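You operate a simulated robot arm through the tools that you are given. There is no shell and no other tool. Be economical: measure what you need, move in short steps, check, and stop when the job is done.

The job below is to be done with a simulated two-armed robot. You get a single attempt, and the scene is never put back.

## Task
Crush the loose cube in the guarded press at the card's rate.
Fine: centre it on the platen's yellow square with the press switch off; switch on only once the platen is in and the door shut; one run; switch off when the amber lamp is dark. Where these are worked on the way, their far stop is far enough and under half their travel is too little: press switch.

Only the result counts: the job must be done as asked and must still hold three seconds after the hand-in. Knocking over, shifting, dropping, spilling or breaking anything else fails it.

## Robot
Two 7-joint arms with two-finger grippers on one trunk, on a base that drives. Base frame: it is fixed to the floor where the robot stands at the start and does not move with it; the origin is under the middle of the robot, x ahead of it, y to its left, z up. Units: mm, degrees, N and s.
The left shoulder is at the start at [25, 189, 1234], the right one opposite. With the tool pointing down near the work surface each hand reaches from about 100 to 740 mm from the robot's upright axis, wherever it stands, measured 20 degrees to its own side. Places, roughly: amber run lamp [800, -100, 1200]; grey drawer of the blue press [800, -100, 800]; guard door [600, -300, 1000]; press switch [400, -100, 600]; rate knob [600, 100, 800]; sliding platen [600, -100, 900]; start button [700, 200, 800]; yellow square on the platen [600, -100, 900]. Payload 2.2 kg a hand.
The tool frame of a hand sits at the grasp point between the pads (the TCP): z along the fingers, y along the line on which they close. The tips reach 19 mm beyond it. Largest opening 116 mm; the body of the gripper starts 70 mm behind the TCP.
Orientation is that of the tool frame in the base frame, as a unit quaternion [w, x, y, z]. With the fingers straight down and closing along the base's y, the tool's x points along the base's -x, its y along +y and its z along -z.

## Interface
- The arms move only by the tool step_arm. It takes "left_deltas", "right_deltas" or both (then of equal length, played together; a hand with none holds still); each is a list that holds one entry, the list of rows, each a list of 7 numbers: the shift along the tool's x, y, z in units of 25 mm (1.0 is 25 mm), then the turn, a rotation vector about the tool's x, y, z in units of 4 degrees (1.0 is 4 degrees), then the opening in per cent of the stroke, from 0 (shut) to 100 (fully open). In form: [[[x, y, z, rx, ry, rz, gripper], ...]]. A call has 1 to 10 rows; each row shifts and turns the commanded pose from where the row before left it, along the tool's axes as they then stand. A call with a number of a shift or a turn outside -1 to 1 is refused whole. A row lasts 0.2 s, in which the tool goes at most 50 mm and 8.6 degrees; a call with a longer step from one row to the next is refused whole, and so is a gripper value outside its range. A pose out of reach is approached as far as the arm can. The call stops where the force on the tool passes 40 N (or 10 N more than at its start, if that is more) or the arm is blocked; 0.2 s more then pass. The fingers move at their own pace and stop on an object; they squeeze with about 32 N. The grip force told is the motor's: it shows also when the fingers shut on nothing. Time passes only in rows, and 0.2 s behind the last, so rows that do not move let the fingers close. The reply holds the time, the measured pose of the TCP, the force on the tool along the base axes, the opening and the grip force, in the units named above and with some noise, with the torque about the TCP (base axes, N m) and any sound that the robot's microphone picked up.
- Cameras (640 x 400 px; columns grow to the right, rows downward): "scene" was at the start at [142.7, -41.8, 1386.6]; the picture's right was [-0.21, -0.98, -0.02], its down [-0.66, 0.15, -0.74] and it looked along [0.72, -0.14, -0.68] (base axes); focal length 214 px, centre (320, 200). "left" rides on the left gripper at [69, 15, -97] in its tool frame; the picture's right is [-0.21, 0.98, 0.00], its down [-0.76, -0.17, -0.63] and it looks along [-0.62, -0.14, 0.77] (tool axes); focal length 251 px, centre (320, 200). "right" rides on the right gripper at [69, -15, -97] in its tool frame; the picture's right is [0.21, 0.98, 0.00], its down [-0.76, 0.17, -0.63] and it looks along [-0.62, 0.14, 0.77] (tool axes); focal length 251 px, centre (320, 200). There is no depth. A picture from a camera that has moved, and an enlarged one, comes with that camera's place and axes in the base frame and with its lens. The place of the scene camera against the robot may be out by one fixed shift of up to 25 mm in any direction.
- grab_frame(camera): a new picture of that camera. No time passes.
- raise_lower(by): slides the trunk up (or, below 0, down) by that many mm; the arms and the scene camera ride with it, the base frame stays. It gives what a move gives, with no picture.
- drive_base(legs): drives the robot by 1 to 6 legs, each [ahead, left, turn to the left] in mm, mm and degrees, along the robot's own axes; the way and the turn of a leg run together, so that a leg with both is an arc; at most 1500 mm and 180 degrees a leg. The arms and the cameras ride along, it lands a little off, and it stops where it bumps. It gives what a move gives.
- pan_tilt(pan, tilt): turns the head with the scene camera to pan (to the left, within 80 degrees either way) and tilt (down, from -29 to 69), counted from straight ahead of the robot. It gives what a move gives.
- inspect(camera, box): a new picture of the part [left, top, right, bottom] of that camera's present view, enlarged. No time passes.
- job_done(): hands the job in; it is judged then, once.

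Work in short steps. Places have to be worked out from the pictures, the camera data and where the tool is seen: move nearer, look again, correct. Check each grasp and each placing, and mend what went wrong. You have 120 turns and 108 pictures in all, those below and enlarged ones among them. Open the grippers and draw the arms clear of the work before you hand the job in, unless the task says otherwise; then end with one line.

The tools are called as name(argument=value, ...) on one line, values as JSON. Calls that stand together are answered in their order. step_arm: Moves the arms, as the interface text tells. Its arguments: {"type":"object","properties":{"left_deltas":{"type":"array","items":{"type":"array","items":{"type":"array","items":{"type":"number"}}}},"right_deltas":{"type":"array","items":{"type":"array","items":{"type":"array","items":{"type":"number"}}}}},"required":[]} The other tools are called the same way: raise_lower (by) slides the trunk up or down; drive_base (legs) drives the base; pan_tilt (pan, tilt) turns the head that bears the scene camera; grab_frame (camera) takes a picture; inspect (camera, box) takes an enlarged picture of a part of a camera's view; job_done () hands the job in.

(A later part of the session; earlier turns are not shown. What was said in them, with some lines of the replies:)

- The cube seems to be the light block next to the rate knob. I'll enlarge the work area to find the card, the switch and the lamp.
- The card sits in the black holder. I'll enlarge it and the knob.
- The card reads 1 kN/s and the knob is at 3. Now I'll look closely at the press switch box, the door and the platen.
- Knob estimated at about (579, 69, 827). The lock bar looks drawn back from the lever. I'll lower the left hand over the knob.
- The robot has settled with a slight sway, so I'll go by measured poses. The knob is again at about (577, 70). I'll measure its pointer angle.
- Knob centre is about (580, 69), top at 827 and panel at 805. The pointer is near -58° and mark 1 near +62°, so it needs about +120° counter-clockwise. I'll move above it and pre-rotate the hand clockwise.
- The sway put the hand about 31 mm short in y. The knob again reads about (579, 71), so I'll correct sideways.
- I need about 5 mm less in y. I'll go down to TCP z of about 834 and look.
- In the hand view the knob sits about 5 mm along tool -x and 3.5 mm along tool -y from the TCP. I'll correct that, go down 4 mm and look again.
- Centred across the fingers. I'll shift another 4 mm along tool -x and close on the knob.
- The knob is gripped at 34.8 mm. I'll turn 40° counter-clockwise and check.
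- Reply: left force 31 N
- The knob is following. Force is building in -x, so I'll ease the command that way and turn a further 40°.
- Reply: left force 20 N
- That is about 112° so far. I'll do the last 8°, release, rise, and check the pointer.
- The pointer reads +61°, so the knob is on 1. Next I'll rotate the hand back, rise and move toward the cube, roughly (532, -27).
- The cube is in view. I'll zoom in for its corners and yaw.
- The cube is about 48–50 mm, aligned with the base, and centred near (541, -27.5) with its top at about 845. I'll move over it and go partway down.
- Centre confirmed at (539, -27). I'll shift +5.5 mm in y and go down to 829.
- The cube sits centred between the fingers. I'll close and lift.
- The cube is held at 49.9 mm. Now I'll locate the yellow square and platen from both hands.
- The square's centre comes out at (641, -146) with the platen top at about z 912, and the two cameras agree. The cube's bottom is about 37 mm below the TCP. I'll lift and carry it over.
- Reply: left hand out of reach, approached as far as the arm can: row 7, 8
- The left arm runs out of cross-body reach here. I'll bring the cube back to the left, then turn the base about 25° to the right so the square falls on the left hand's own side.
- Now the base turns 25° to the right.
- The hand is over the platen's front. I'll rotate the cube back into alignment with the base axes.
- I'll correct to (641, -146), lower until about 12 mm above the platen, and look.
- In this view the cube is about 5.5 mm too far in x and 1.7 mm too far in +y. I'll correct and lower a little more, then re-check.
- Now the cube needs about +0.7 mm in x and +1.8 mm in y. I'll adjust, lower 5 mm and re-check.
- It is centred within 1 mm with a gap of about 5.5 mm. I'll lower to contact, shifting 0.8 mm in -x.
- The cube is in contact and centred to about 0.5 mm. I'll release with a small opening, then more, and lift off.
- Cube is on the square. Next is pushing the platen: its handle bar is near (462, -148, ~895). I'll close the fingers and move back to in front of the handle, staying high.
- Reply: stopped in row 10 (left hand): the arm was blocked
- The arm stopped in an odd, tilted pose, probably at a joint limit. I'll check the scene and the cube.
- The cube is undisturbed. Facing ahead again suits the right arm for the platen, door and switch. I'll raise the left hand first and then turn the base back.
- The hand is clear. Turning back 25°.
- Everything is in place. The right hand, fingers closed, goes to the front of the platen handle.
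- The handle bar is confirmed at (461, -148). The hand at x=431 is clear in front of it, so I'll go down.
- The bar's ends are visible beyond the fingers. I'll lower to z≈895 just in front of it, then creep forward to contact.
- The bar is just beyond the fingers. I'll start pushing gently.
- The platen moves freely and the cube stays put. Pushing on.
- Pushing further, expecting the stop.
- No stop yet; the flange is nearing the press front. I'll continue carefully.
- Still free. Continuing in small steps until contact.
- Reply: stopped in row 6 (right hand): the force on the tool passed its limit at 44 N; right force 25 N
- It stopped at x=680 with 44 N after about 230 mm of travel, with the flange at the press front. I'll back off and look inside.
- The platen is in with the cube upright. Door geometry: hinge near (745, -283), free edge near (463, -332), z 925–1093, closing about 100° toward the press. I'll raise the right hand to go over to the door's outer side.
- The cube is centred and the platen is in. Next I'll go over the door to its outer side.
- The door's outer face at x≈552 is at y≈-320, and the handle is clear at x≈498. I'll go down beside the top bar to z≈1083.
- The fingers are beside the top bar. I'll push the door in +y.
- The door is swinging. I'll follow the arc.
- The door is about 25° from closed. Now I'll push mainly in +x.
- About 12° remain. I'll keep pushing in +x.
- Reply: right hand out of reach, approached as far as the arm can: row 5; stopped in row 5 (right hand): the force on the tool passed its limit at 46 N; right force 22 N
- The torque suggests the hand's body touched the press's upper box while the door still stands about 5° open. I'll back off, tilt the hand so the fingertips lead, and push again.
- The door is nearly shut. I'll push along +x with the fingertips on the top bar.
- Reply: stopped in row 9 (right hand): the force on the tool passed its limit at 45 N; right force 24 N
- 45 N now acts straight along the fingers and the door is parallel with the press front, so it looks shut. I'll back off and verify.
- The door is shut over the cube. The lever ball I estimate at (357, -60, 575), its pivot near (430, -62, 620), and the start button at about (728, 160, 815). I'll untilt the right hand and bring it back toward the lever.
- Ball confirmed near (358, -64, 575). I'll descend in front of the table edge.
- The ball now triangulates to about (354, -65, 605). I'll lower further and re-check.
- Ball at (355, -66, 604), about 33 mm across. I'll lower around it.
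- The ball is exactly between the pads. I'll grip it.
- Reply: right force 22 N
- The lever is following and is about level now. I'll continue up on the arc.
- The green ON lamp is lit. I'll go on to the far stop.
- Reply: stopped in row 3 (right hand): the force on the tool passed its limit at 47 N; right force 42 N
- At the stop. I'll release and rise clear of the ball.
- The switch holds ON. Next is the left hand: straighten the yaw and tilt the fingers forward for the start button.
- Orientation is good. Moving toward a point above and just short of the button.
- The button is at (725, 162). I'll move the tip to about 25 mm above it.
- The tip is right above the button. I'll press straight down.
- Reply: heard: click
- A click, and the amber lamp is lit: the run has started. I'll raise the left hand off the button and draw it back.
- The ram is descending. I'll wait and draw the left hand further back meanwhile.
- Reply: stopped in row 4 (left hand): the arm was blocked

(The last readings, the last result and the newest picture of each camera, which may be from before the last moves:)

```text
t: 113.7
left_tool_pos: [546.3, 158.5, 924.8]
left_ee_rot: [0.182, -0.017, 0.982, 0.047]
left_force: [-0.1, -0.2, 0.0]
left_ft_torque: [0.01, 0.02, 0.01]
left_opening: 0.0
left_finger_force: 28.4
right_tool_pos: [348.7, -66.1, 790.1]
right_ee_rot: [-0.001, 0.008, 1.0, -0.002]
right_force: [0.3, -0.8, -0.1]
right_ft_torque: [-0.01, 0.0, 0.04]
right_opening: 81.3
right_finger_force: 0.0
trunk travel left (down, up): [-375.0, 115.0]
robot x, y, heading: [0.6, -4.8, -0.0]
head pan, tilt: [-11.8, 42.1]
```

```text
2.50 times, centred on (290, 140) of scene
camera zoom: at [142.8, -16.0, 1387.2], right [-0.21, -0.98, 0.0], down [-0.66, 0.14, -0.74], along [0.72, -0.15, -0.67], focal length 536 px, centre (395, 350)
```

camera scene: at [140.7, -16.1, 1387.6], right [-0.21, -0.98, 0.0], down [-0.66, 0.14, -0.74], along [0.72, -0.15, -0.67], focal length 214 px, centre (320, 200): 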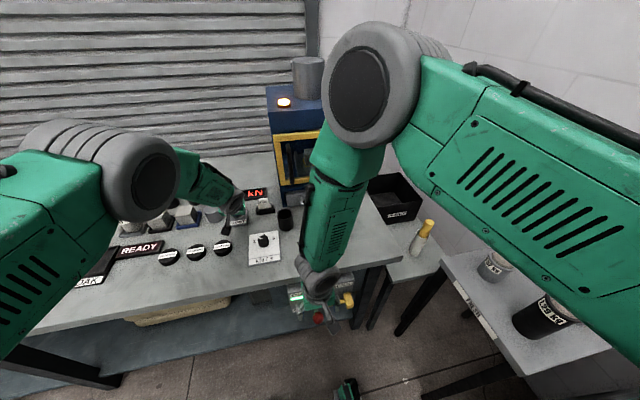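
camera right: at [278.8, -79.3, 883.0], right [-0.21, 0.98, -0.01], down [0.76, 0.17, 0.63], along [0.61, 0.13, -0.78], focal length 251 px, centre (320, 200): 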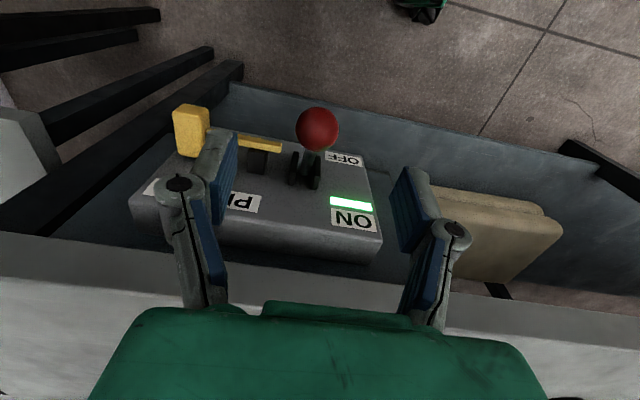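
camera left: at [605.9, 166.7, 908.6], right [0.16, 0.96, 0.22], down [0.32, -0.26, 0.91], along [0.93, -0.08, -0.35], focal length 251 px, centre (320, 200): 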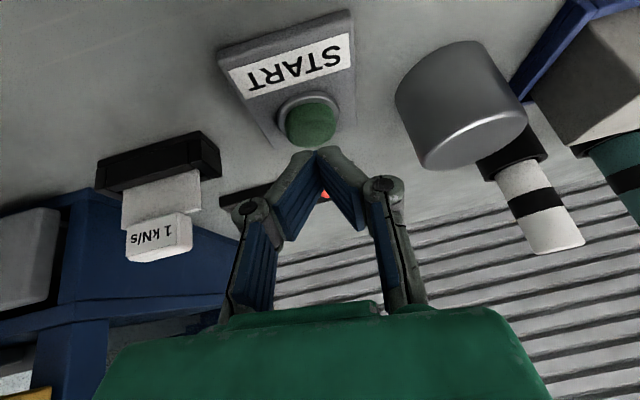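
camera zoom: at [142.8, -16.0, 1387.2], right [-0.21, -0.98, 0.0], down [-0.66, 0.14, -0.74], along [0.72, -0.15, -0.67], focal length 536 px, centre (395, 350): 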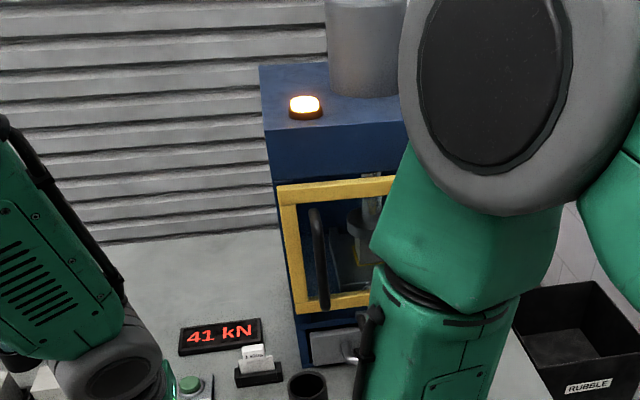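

The load is 41 kN and rising. Waiting.

step_arm(left_deltas=[[[0, 0, 0, 0, 0, 0, 0], [0, 0, 0, 0, 0, 0, 0], [0, 0, 0, 0, 0, 0, 0], [0, 0, 0, 0, 0, 0, 0], [0, 0, 0, 0, 0, 0, 0], [0, 0, 0, 0, 0, 0, 0], [0, 0, 0, 0, 0, 0, 0], [0, 0, 0, 0, 0, 0, 0], [0, 0, 0, 0, 0, 0, 0], [0, 0, 0, 0, 0, 0, 0]]])

step_arm(left_deltas=[[[0, 0, 0, 0, 0, 0, 0], [0, 0, 0, 0, 0, 0, 0], [0, 0, 0, 0, 0, 0, 0], [0, 0, 0, 0, 0, 0, 0], [0, 0, 0, 0, 0, 0, 0], [0, 0, 0, 0, 0, 0, 0], [0, 0, 0, 0, 0, 0, 0], [0, 0, 0, 0, 0, 0, 0], [0, 0, 0, 0, 0, 0, 0], [0, 0, 0, 0, 0, 0, 0]]])

inspect(camera="scene", box=[230, 60, 350, 220])

```text
t: 115.9
left_tool_pos: [548.6, 159.1, 924.5]
left_ee_rot: [0.183, -0.017, 0.982, 0.047]
left_force: [0.2, 0.4, -0.1]
left_ft_torque: [0.02, -0.01, 0.0]
left_opening: 0.0
left_finger_force: 28.4
right_tool_pos: [348.1, -66.4, 790.3]
right_ee_rot: [-0.001, 0.008, 1.0, -0.002]
right_force: [0.7, 0.4, -0.3]
right_ft_torque: [-0.03, 0.01, 0.01]
right_opening: 81.3
right_finger_force: 0.0
trunk travel left (down, up): [-375.0, 115.0]
robot x, y, heading: [-0.7, -5.5, -0.2]
head pan, tilt: [-11.8, 42.1]
```

```text
t: 118.1
left_tool_pos: [546.8, 158.2, 925.3]
left_ee_rot: [0.181, -0.017, 0.982, 0.047]
left_force: [-0.1, 0.3, -0.4]
left_ft_torque: [-0.03, -0.02, -0.01]
left_opening: 0.3
left_finger_force: 27.9
right_tool_pos: [348.9, -66.4, 789.2]
right_ee_rot: [-0.001, 0.008, 1.0, -0.002]
right_force: [-0.3, -1.0, 0.5]
right_ft_torque: [-0.02, -0.03, -0.02]
right_opening: 81.2
right_finger_force: 0.1
trunk travel left (down, up): [-375.0, 115.0]
robot x, y, heading: [-0.5, -2.1, -0.4]
head pan, tilt: [-11.8, 42.1]
```

```text
2.50 times, centred on (290, 140) of scene
camera zoom: at [142.8, -16.0, 1387.2], right [-0.21, -0.98, 0.0], down [-0.66, 0.14, -0.74], along [0.72, -0.15, -0.67], focal length 536 px, centre (395, 350)
```

zoom: 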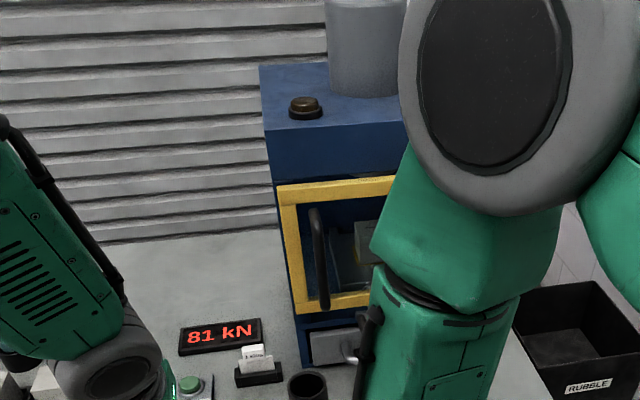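

The lamp is dark, with an 81 kN peak. Now to switch off: lower the right hand around the ball at about (357, -66, 698).

step_arm(right_deltas=[[[-0.3, 0, 0.8, 0, 0, 0, 60], [0, 0, 0.9, 0, 0, 0, 60], [0, 0, 0.9, 0, 0, 0, 60], [0, 0, 0.9, 0, 0, 0, 60], [0, 0, 0, 0, 0, 0, 60], [0, 0, 0, 0, 0, 0, 60]]])

grab_frame(camera="right")

```text
t: 119.5
left_tool_pos: [547.0, 158.2, 925.3]
left_ee_rot: [0.182, -0.017, 0.982, 0.047]
left_force: [0.1, -0.1, 1.0]
left_ft_torque: [-0.03, -0.03, -0.02]
left_opening: 0.0
left_finger_force: 28.2
right_tool_pos: [353.7, -64.5, 702.2]
right_ee_rot: [-0.001, 0.001, 1.0, -0.004]
right_force: [0.1, 0.4, 0.0]
right_ft_torque: [-0.01, -0.03, -0.03]
right_opening: 69.5
right_finger_force: 0.1
trunk travel left (down, up): [-375.0, 115.0]
robot x, y, heading: [-0.4, -3.9, -0.3]
head pan, tilt: [-11.8, 42.1]
```

```text
16 pictures are left
camera right: at [285.1, -79.6, 796.7], right [-0.21, 0.98, -0.01], down [0.76, 0.17, 0.63], along [0.62, 0.13, -0.78], focal length 251 px, centre (320, 200)
```

right: 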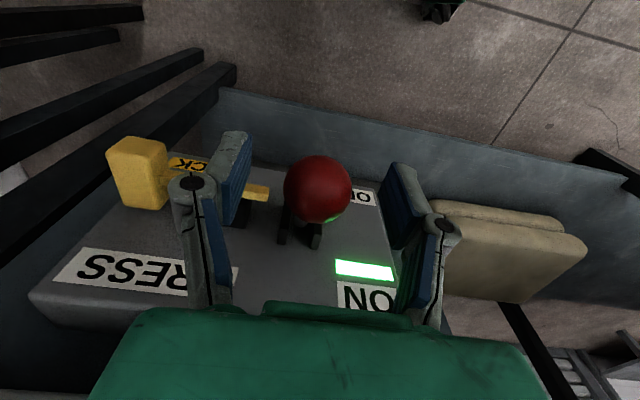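

The ball is between the pads. I'll grip it and bring the lever down along the arc.

step_arm(right_deltas=[[[0, 0, 0, 0, 0, 0, 15], [0, 0, 0, 0, 0, 0, 15], [0, 0, 0, 0, 0, 0, 15], [0.12, 0, 0.35, 0, 0, 0, 15], [0.1, 0, 0.35, 0, 0, 0, 15], [0.08, 0, 0.35, 0, 0, 0, 15], [0.04, 0, 0.35, 0, 0, 0, 15], [0, 0, 0.35, 0, 0, 0, 15], [-0.02, 0, 0.35, 0, 0, 0, 15]]])

step_arm(right_deltas=[[[-0.05, 0, 0.35, 0, 0, 0, 15], [-0.08, 0, 0.35, 0, 0, 0, 15], [-0.1, 0, 0.35, 0, 0, 0, 15], [-0.12, 0, 0.35, 0, 0, 0, 15], [-0.14, 0, 0.3, 0, 0, 0, 15], [-0.14, 0, 0.3, 0, 0, 0, 15]]])

grab_frame(camera="right")

```text
t: 121.5
left_tool_pos: [545.9, 159.1, 925.1]
left_ee_rot: [0.181, -0.017, 0.982, 0.047]
left_force: [0.1, -0.1, -0.2]
left_ft_torque: [0.0, 0.0, 0.03]
left_opening: 0.0
left_finger_force: 28.9
right_tool_pos: [344.9, -63.6, 647.5]
right_ee_rot: [-0.001, 0.001, 1.0, -0.004]
right_force: [0.4, -1.2, 0.1]
right_ft_torque: [0.0, -0.01, 0.03]
right_opening: 17.2
right_finger_force: 0.1
trunk travel left (down, up): [-375.0, 115.0]
robot x, y, heading: [-1.0, -4.4, -0.2]
head pan, tilt: [-11.8, 42.1]
```

```text
t: 122.0
left_tool_pos: [543.8, 159.2, 925.2]
left_ee_rot: [0.182, -0.02, 0.982, 0.047]
left_force: [0.2, 0.3, -0.2]
left_ft_torque: [0.0, 0.01, 0.0]
left_opening: 0.1
left_finger_force: 29.0
right_tool_pos: [334.0, -65.4, 634.1]
right_ee_rot: [-0.01, 0.0, 1.0, -0.003]
right_force: [-21.3, -5.5, 16.8]
right_ft_torque: [0.36, -1.8, -0.06]
right_opening: 17.4
right_finger_force: 0.2
trunk travel left (down, up): [-375.0, 115.0]
robot x, y, heading: [-1.5, -6.0, 0.0]
head pan, tilt: [-11.8, 42.1]
stopped in row 2 (right hand): the force on the tool passed its limit at 45 N (the readings are from after the stop); the commanded pose is now the measured one
```

```text
15 pictures are left
camera right: at [267.9, -80.3, 730.9], right [-0.21, 0.98, 0.0], down [0.77, 0.17, 0.62], along [0.6, 0.13, -0.79], focal length 251 px, centre (320, 200)
```

right: 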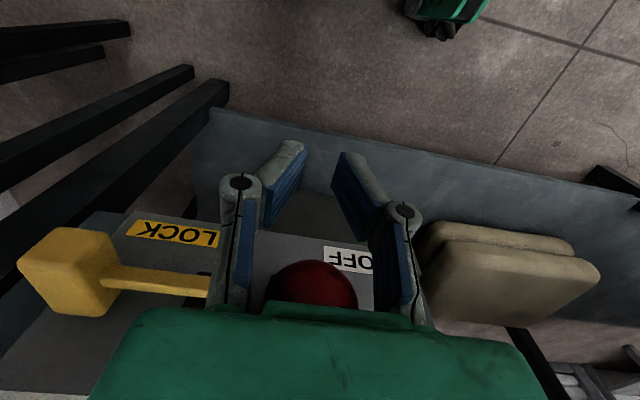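

The grip slipped off and the lever is still up. I'll open, rise, then push the ball down from above with closed fingertips.

step_arm(right_deltas=[[[-0.2, 0, -0.2, 0, 0, 0, 60], [-0.2, 0, -0.2, 0, 0, 0, 60], [0, 0, -0.4, 0, 0, 0, 70], [0, 0, -0.8, 0, 0, 0, 70], [0, 0, -0.8, 0, 0, 0, 70], [0, 0, -0.8, 0, 0, 0, 70], [0, 0, -0.8, 0, 0, 0, 70], [0, 0, -0.8, 0, 0, 0, 70], [0, 0, -0.3, 0, 0, 0, 70], [0, 0, 0, 0, 0, 0, 70]]])

step_arm(right_deltas=[[[0, 0, 0, 0, 0, 0, 0], [0, 0, 0, 0, 0, 0, 0], [0, 0, 0, 0, 0, 0, 0], [0, 0, 0, 0, 0, 0, 0]]])

grab_frame(camera="right")

```text
t: 124.2
left_tool_pos: [546.2, 159.7, 928.6]
left_ee_rot: [0.184, -0.021, 0.982, 0.045]
left_force: [0.8, 0.6, 0.7]
left_ft_torque: [0.01, 0.0, 0.0]
left_opening: 0.0
left_finger_force: 28.4
right_tool_pos: [350.9, -63.6, 763.5]
right_ee_rot: [-0.006, 0.0, 1.0, -0.005]
right_force: [0.3, -0.5, 0.8]
right_ft_torque: [-0.01, -0.01, 0.01]
right_opening: 81.5
right_finger_force: 0.0
trunk travel left (down, up): [-375.0, 115.0]
robot x, y, heading: [2.5, -5.4, -0.2]
head pan, tilt: [-11.8, 42.1]
```

```text
t: 125.2
left_tool_pos: [545.6, 160.8, 928.4]
left_ee_rot: [0.184, -0.02, 0.982, 0.044]
left_force: [0.2, 0.7, 0.6]
left_ft_torque: [0.0, 0.02, 0.0]
left_opening: 0.0
left_finger_force: 28.6
right_tool_pos: [352.6, -64.1, 762.8]
right_ee_rot: [-0.005, 0.0, 1.0, -0.003]
right_force: [-0.2, -0.8, 0.0]
right_ft_torque: [-0.01, 0.01, 0.01]
right_opening: 0.0
right_finger_force: 28.3
trunk travel left (down, up): [-375.0, 115.0]
robot x, y, heading: [0.5, -4.9, 0.0]
head pan, tilt: [-11.8, 42.1]
```

```text
14 pictures are left
camera right: at [283.7, -78.4, 858.6], right [-0.21, 0.98, -0.01], down [0.76, 0.17, 0.62], along [0.61, 0.13, -0.78], focal length 251 px, centre (320, 200)
```

right: 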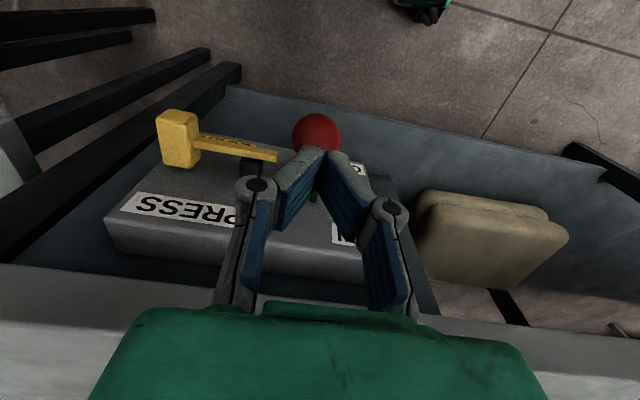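

The ball is directly below the closed fingertips. I'll push down along the arc to about half way.

step_arm(right_deltas=[[[0, 0, 0.5, 0, 0, 0, 0], [0, 0, 0.5, 0, 0, 0, 0], [0.23, 0, 0.4, 0, 0, 0, 0], [0.17, 0, 0.4, 0, 0, 0, 0], [0.12, 0, 0.4, 0, 0, 0, 0], [0.07, 0, 0.4, 0, 0, 0, 0]]])

grab_frame(camera="right")

```text
t: 126.6
left_tool_pos: [544.6, 159.3, 928.2]
left_ee_rot: [0.184, -0.021, 0.982, 0.045]
left_force: [0.8, 0.1, 0.9]
left_ft_torque: [0.01, -0.01, 0.03]
left_opening: 0.0
left_finger_force: 28.4
right_tool_pos: [335.4, -62.7, 697.5]
right_ee_rot: [-0.006, 0.0, 1.0, -0.003]
right_force: [-0.4, -0.1, 0.7]
right_ft_torque: [0.01, 0.0, -0.01]
right_opening: 0.0
right_finger_force: 28.6
trunk travel left (down, up): [-375.0, 115.0]
robot x, y, heading: [-1.0, -5.9, -0.1]
head pan, tilt: [-11.8, 42.1]
```

```text
13 pictures are left
camera right: at [268.2, -78.5, 793.4], right [-0.21, 0.98, 0.0], down [0.76, 0.17, 0.62], along [0.61, 0.13, -0.78], focal length 251 px, centre (320, 200)
```

right: 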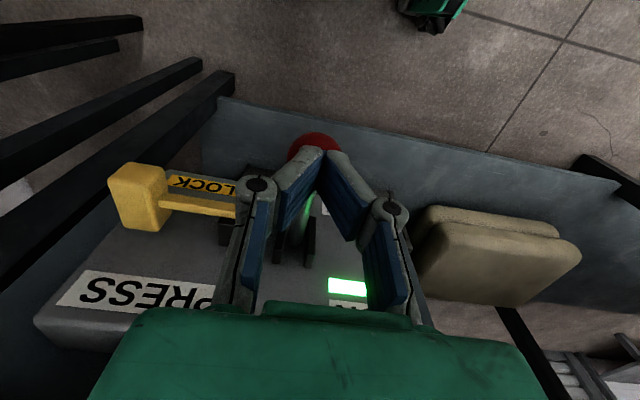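

The lever has come down to about level; the ON lamp is still lit. Pushing on to the lower stop.

step_arm(right_deltas=[[[-0.12, 0, 0.4, 0, 0, 0, 0], [-0.08, 0, 0.4, 0, 0, 0, 0], [-0.07, 0, 0.4, 0, 0, 0, 0], [-0.12, 0, 0.4, 0, 0, 0, 0], [-0.17, 0, 0.4, 0, 0, 0, 0], [-0.2, 0, 0.4, 0, 0, 0, 0]]])

grab_frame(camera="right")

```text
t: 128.0
left_tool_pos: [546.4, 160.6, 927.2]
left_ee_rot: [0.183, -0.021, 0.982, 0.044]
left_force: [0.8, -0.1, -1.0]
left_ft_torque: [-0.01, 0.03, 0.03]
left_opening: 0.2
left_finger_force: 28.2
right_tool_pos: [355.4, -64.1, 638.0]
right_ee_rot: [-0.006, 0.0, 1.0, -0.003]
right_force: [0.4, -0.3, 0.0]
right_ft_torque: [0.02, 0.0, 0.03]
right_opening: 0.0
right_finger_force: 28.1
trunk travel left (down, up): [-375.0, 115.0]
robot x, y, heading: [-1.9, -5.8, -0.1]
head pan, tilt: [-11.8, 42.1]
```

```text
12 pictures are left
camera right: at [286.8, -79.2, 733.0], right [-0.21, 0.98, -0.01], down [0.76, 0.17, 0.62], along [0.61, 0.13, -0.78], focal length 251 px, centre (320, 200)
```

right: 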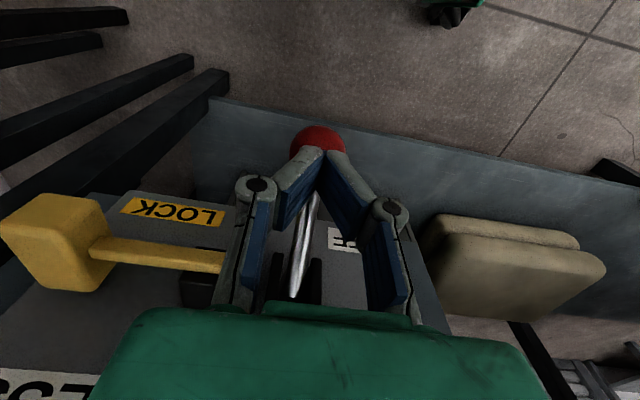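

The lever is near the bottom. I'll press a little further to make sure it's at its stop.

step_arm(right_deltas=[[[-0.05, 0, 0.25, 0, 0, 0, 0], [-0.05, 0, 0.25, 0, 0, 0, 0], [-0.05, 0, 0.25, 0, 0, 0, 0]]])

step_arm(right_deltas=[[[0, 0, -0.6, 0, 0, 0, 0], [0, 0, -1, 0, 0, 0, 0], [0, 0, -1, 0, 0, 0, 0], [0, 0, -1, 0, 0, 0, 0], [0, 0, -1, 0, 0, 0, 0], [0, 0, -1, 0, 0, 0, 50], [0, 0, -1, 0, 0, 0, 60], [0, 0, -1, 0, 0, 0, 60], [0, 0, 0, 0, 0, 0, 60]]])

grab_frame(camera="right")

```text
t: 128.5
left_tool_pos: [542.6, 162.2, 929.3]
left_ee_rot: [0.184, -0.025, 0.982, 0.044]
left_force: [0.2, 0.0, -1.7]
left_ft_torque: [0.03, 0.02, 0.01]
left_opening: 0.0
left_finger_force: 28.1
right_tool_pos: [355.9, -64.2, 634.4]
right_ee_rot: [-0.003, 0.0, 1.0, -0.005]
right_force: [-5.1, -4.0, 29.1]
right_ft_torque: [-0.22, 0.05, -0.05]
right_opening: 6.2
right_finger_force: 28.2
trunk travel left (down, up): [-375.0, 115.0]
robot x, y, heading: [-1.0, -6.3, -0.2]
head pan, tilt: [-11.8, 42.1]
stopped in row 2 (right hand): the force on the tool passed its limit at 47 N (the readings are from after the stop); the commanded pose is now the measured one
```

```text
t: 130.5
left_tool_pos: [544.8, 162.3, 930.5]
left_ee_rot: [0.184, -0.025, 0.982, 0.042]
left_force: [-0.2, 0.1, 0.0]
left_ft_torque: [-0.02, -0.02, -0.02]
left_opening: 0.0
left_finger_force: 28.6
right_tool_pos: [356.0, -63.9, 821.7]
right_ee_rot: [-0.006, 0.005, 1.0, -0.002]
right_force: [0.1, -1.0, 0.2]
right_ft_torque: [-0.02, 0.0, 0.01]
right_opening: 69.9
right_finger_force: 0.1
trunk travel left (down, up): [-375.0, 115.0]
robot x, y, heading: [1.0, -3.8, 0.2]
head pan, tilt: [-11.8, 42.1]
```

```text
11 pictures are left
camera right: at [289.6, -79.1, 919.1], right [-0.2, 0.98, 0.0], down [0.77, 0.16, 0.62], along [0.61, 0.13, -0.78], focal length 251 px, centre (320, 200)
```

right: 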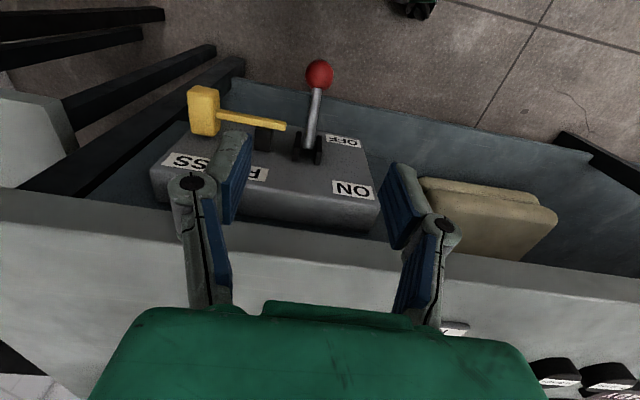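

OFF at its stop with the lamp out. Now I'll draw both arms up and clear with the grippers open.

step_arm(right_deltas=[[[0, 0, -1, 0, 0, 0, 80], [0, 0, -1, 0, 0, 0, 80], [0, 0, -1, 0, 0, 0, 80], [0, 0, -1, 0, 0, 0, 80], [0, 0, -1, 0, 0, 0, 80], [0, -0.5, -1, 0, 0, 0, 80], [0, -1, -1, 0, 0, 0, 80], [0, -1, -1, 0, 0, 0, 80], [0, -1, -1, 0, 0, 0, 80], [0, -1, -1, 0, 0, 0, 80]]], left_deltas=[[[-0.36, 0, -0.9, 0, 0, 0, 0], [-0.36, 0, -0.9, 0, 0, 0, 0], [-0.36, 0, -0.9, 0, 0, 0, 0], [-0.36, 0, -0.9, 0, 0, 0, 0], [-0.36, 0, -0.9, 0, 0, 0, 60], [-0.36, 0, -0.9, 0, 0, 0, 60], [0, 0, 0, 0, 0, 0, 60], [0, 0, 0, 0, 0, 0, 60], [0, 0, 0, 0, 0, 0, 60], [0, 0, 0, 0, 0, 0, 60]]])

grab_frame(camera="scene")

inspect(camera="scene", box=[230, 70, 390, 230])

```text
t: 132.7
left_tool_pos: [544.3, 146.6, 1075.2]
left_ee_rot: [0.185, -0.02, 0.981, 0.046]
left_force: [0.3, -0.5, 0.4]
left_ft_torque: [0.01, 0.02, -0.05]
left_opening: 69.6
left_finger_force: 0.0
right_tool_pos: [355.0, -175.6, 1074.8]
right_ee_rot: [-0.004, 0.0, 1.0, -0.003]
right_force: [0.7, 0.7, -0.1]
right_ft_torque: [0.02, -0.03, -0.01]
right_opening: 92.7
right_finger_force: 0.1
trunk travel left (down, up): [-375.0, 115.0]
robot x, y, heading: [1.8, -7.6, -0.1]
head pan, tilt: [-11.8, 42.1]
```

```text
10 pictures are left
camera scene: at [141.2, -19.0, 1387.3], right [-0.21, -0.98, 0.0], down [-0.66, 0.14, -0.74], along [0.72, -0.15, -0.67], focal length 214 px, centre (320, 200)
```

scene: 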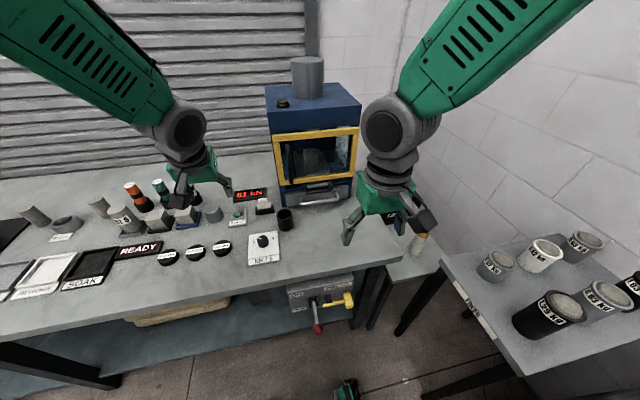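

```text
2.50 times, centred on (310, 150) of scene
camera zoom: at [141.2, -19.0, 1387.3], right [-0.21, -0.98, 0.0], down [-0.66, 0.14, -0.74], along [0.72, -0.15, -0.67], focal length 536 px, centre (345, 325)
```

zoom: 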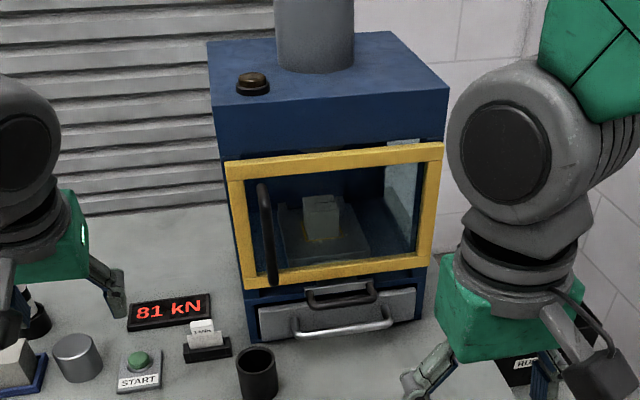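

The run is complete: 81 kN is shown, the lamp is dark, the switch is off, the door is shut and both arms are clear. Handing in.

job_done()

```text
The job is handed in.
```

The cube was crushed in one run at the card's 1 kN/s (81 kN shown), the press switch is off at its stop with the amber lamp dark, and both arms are clear.
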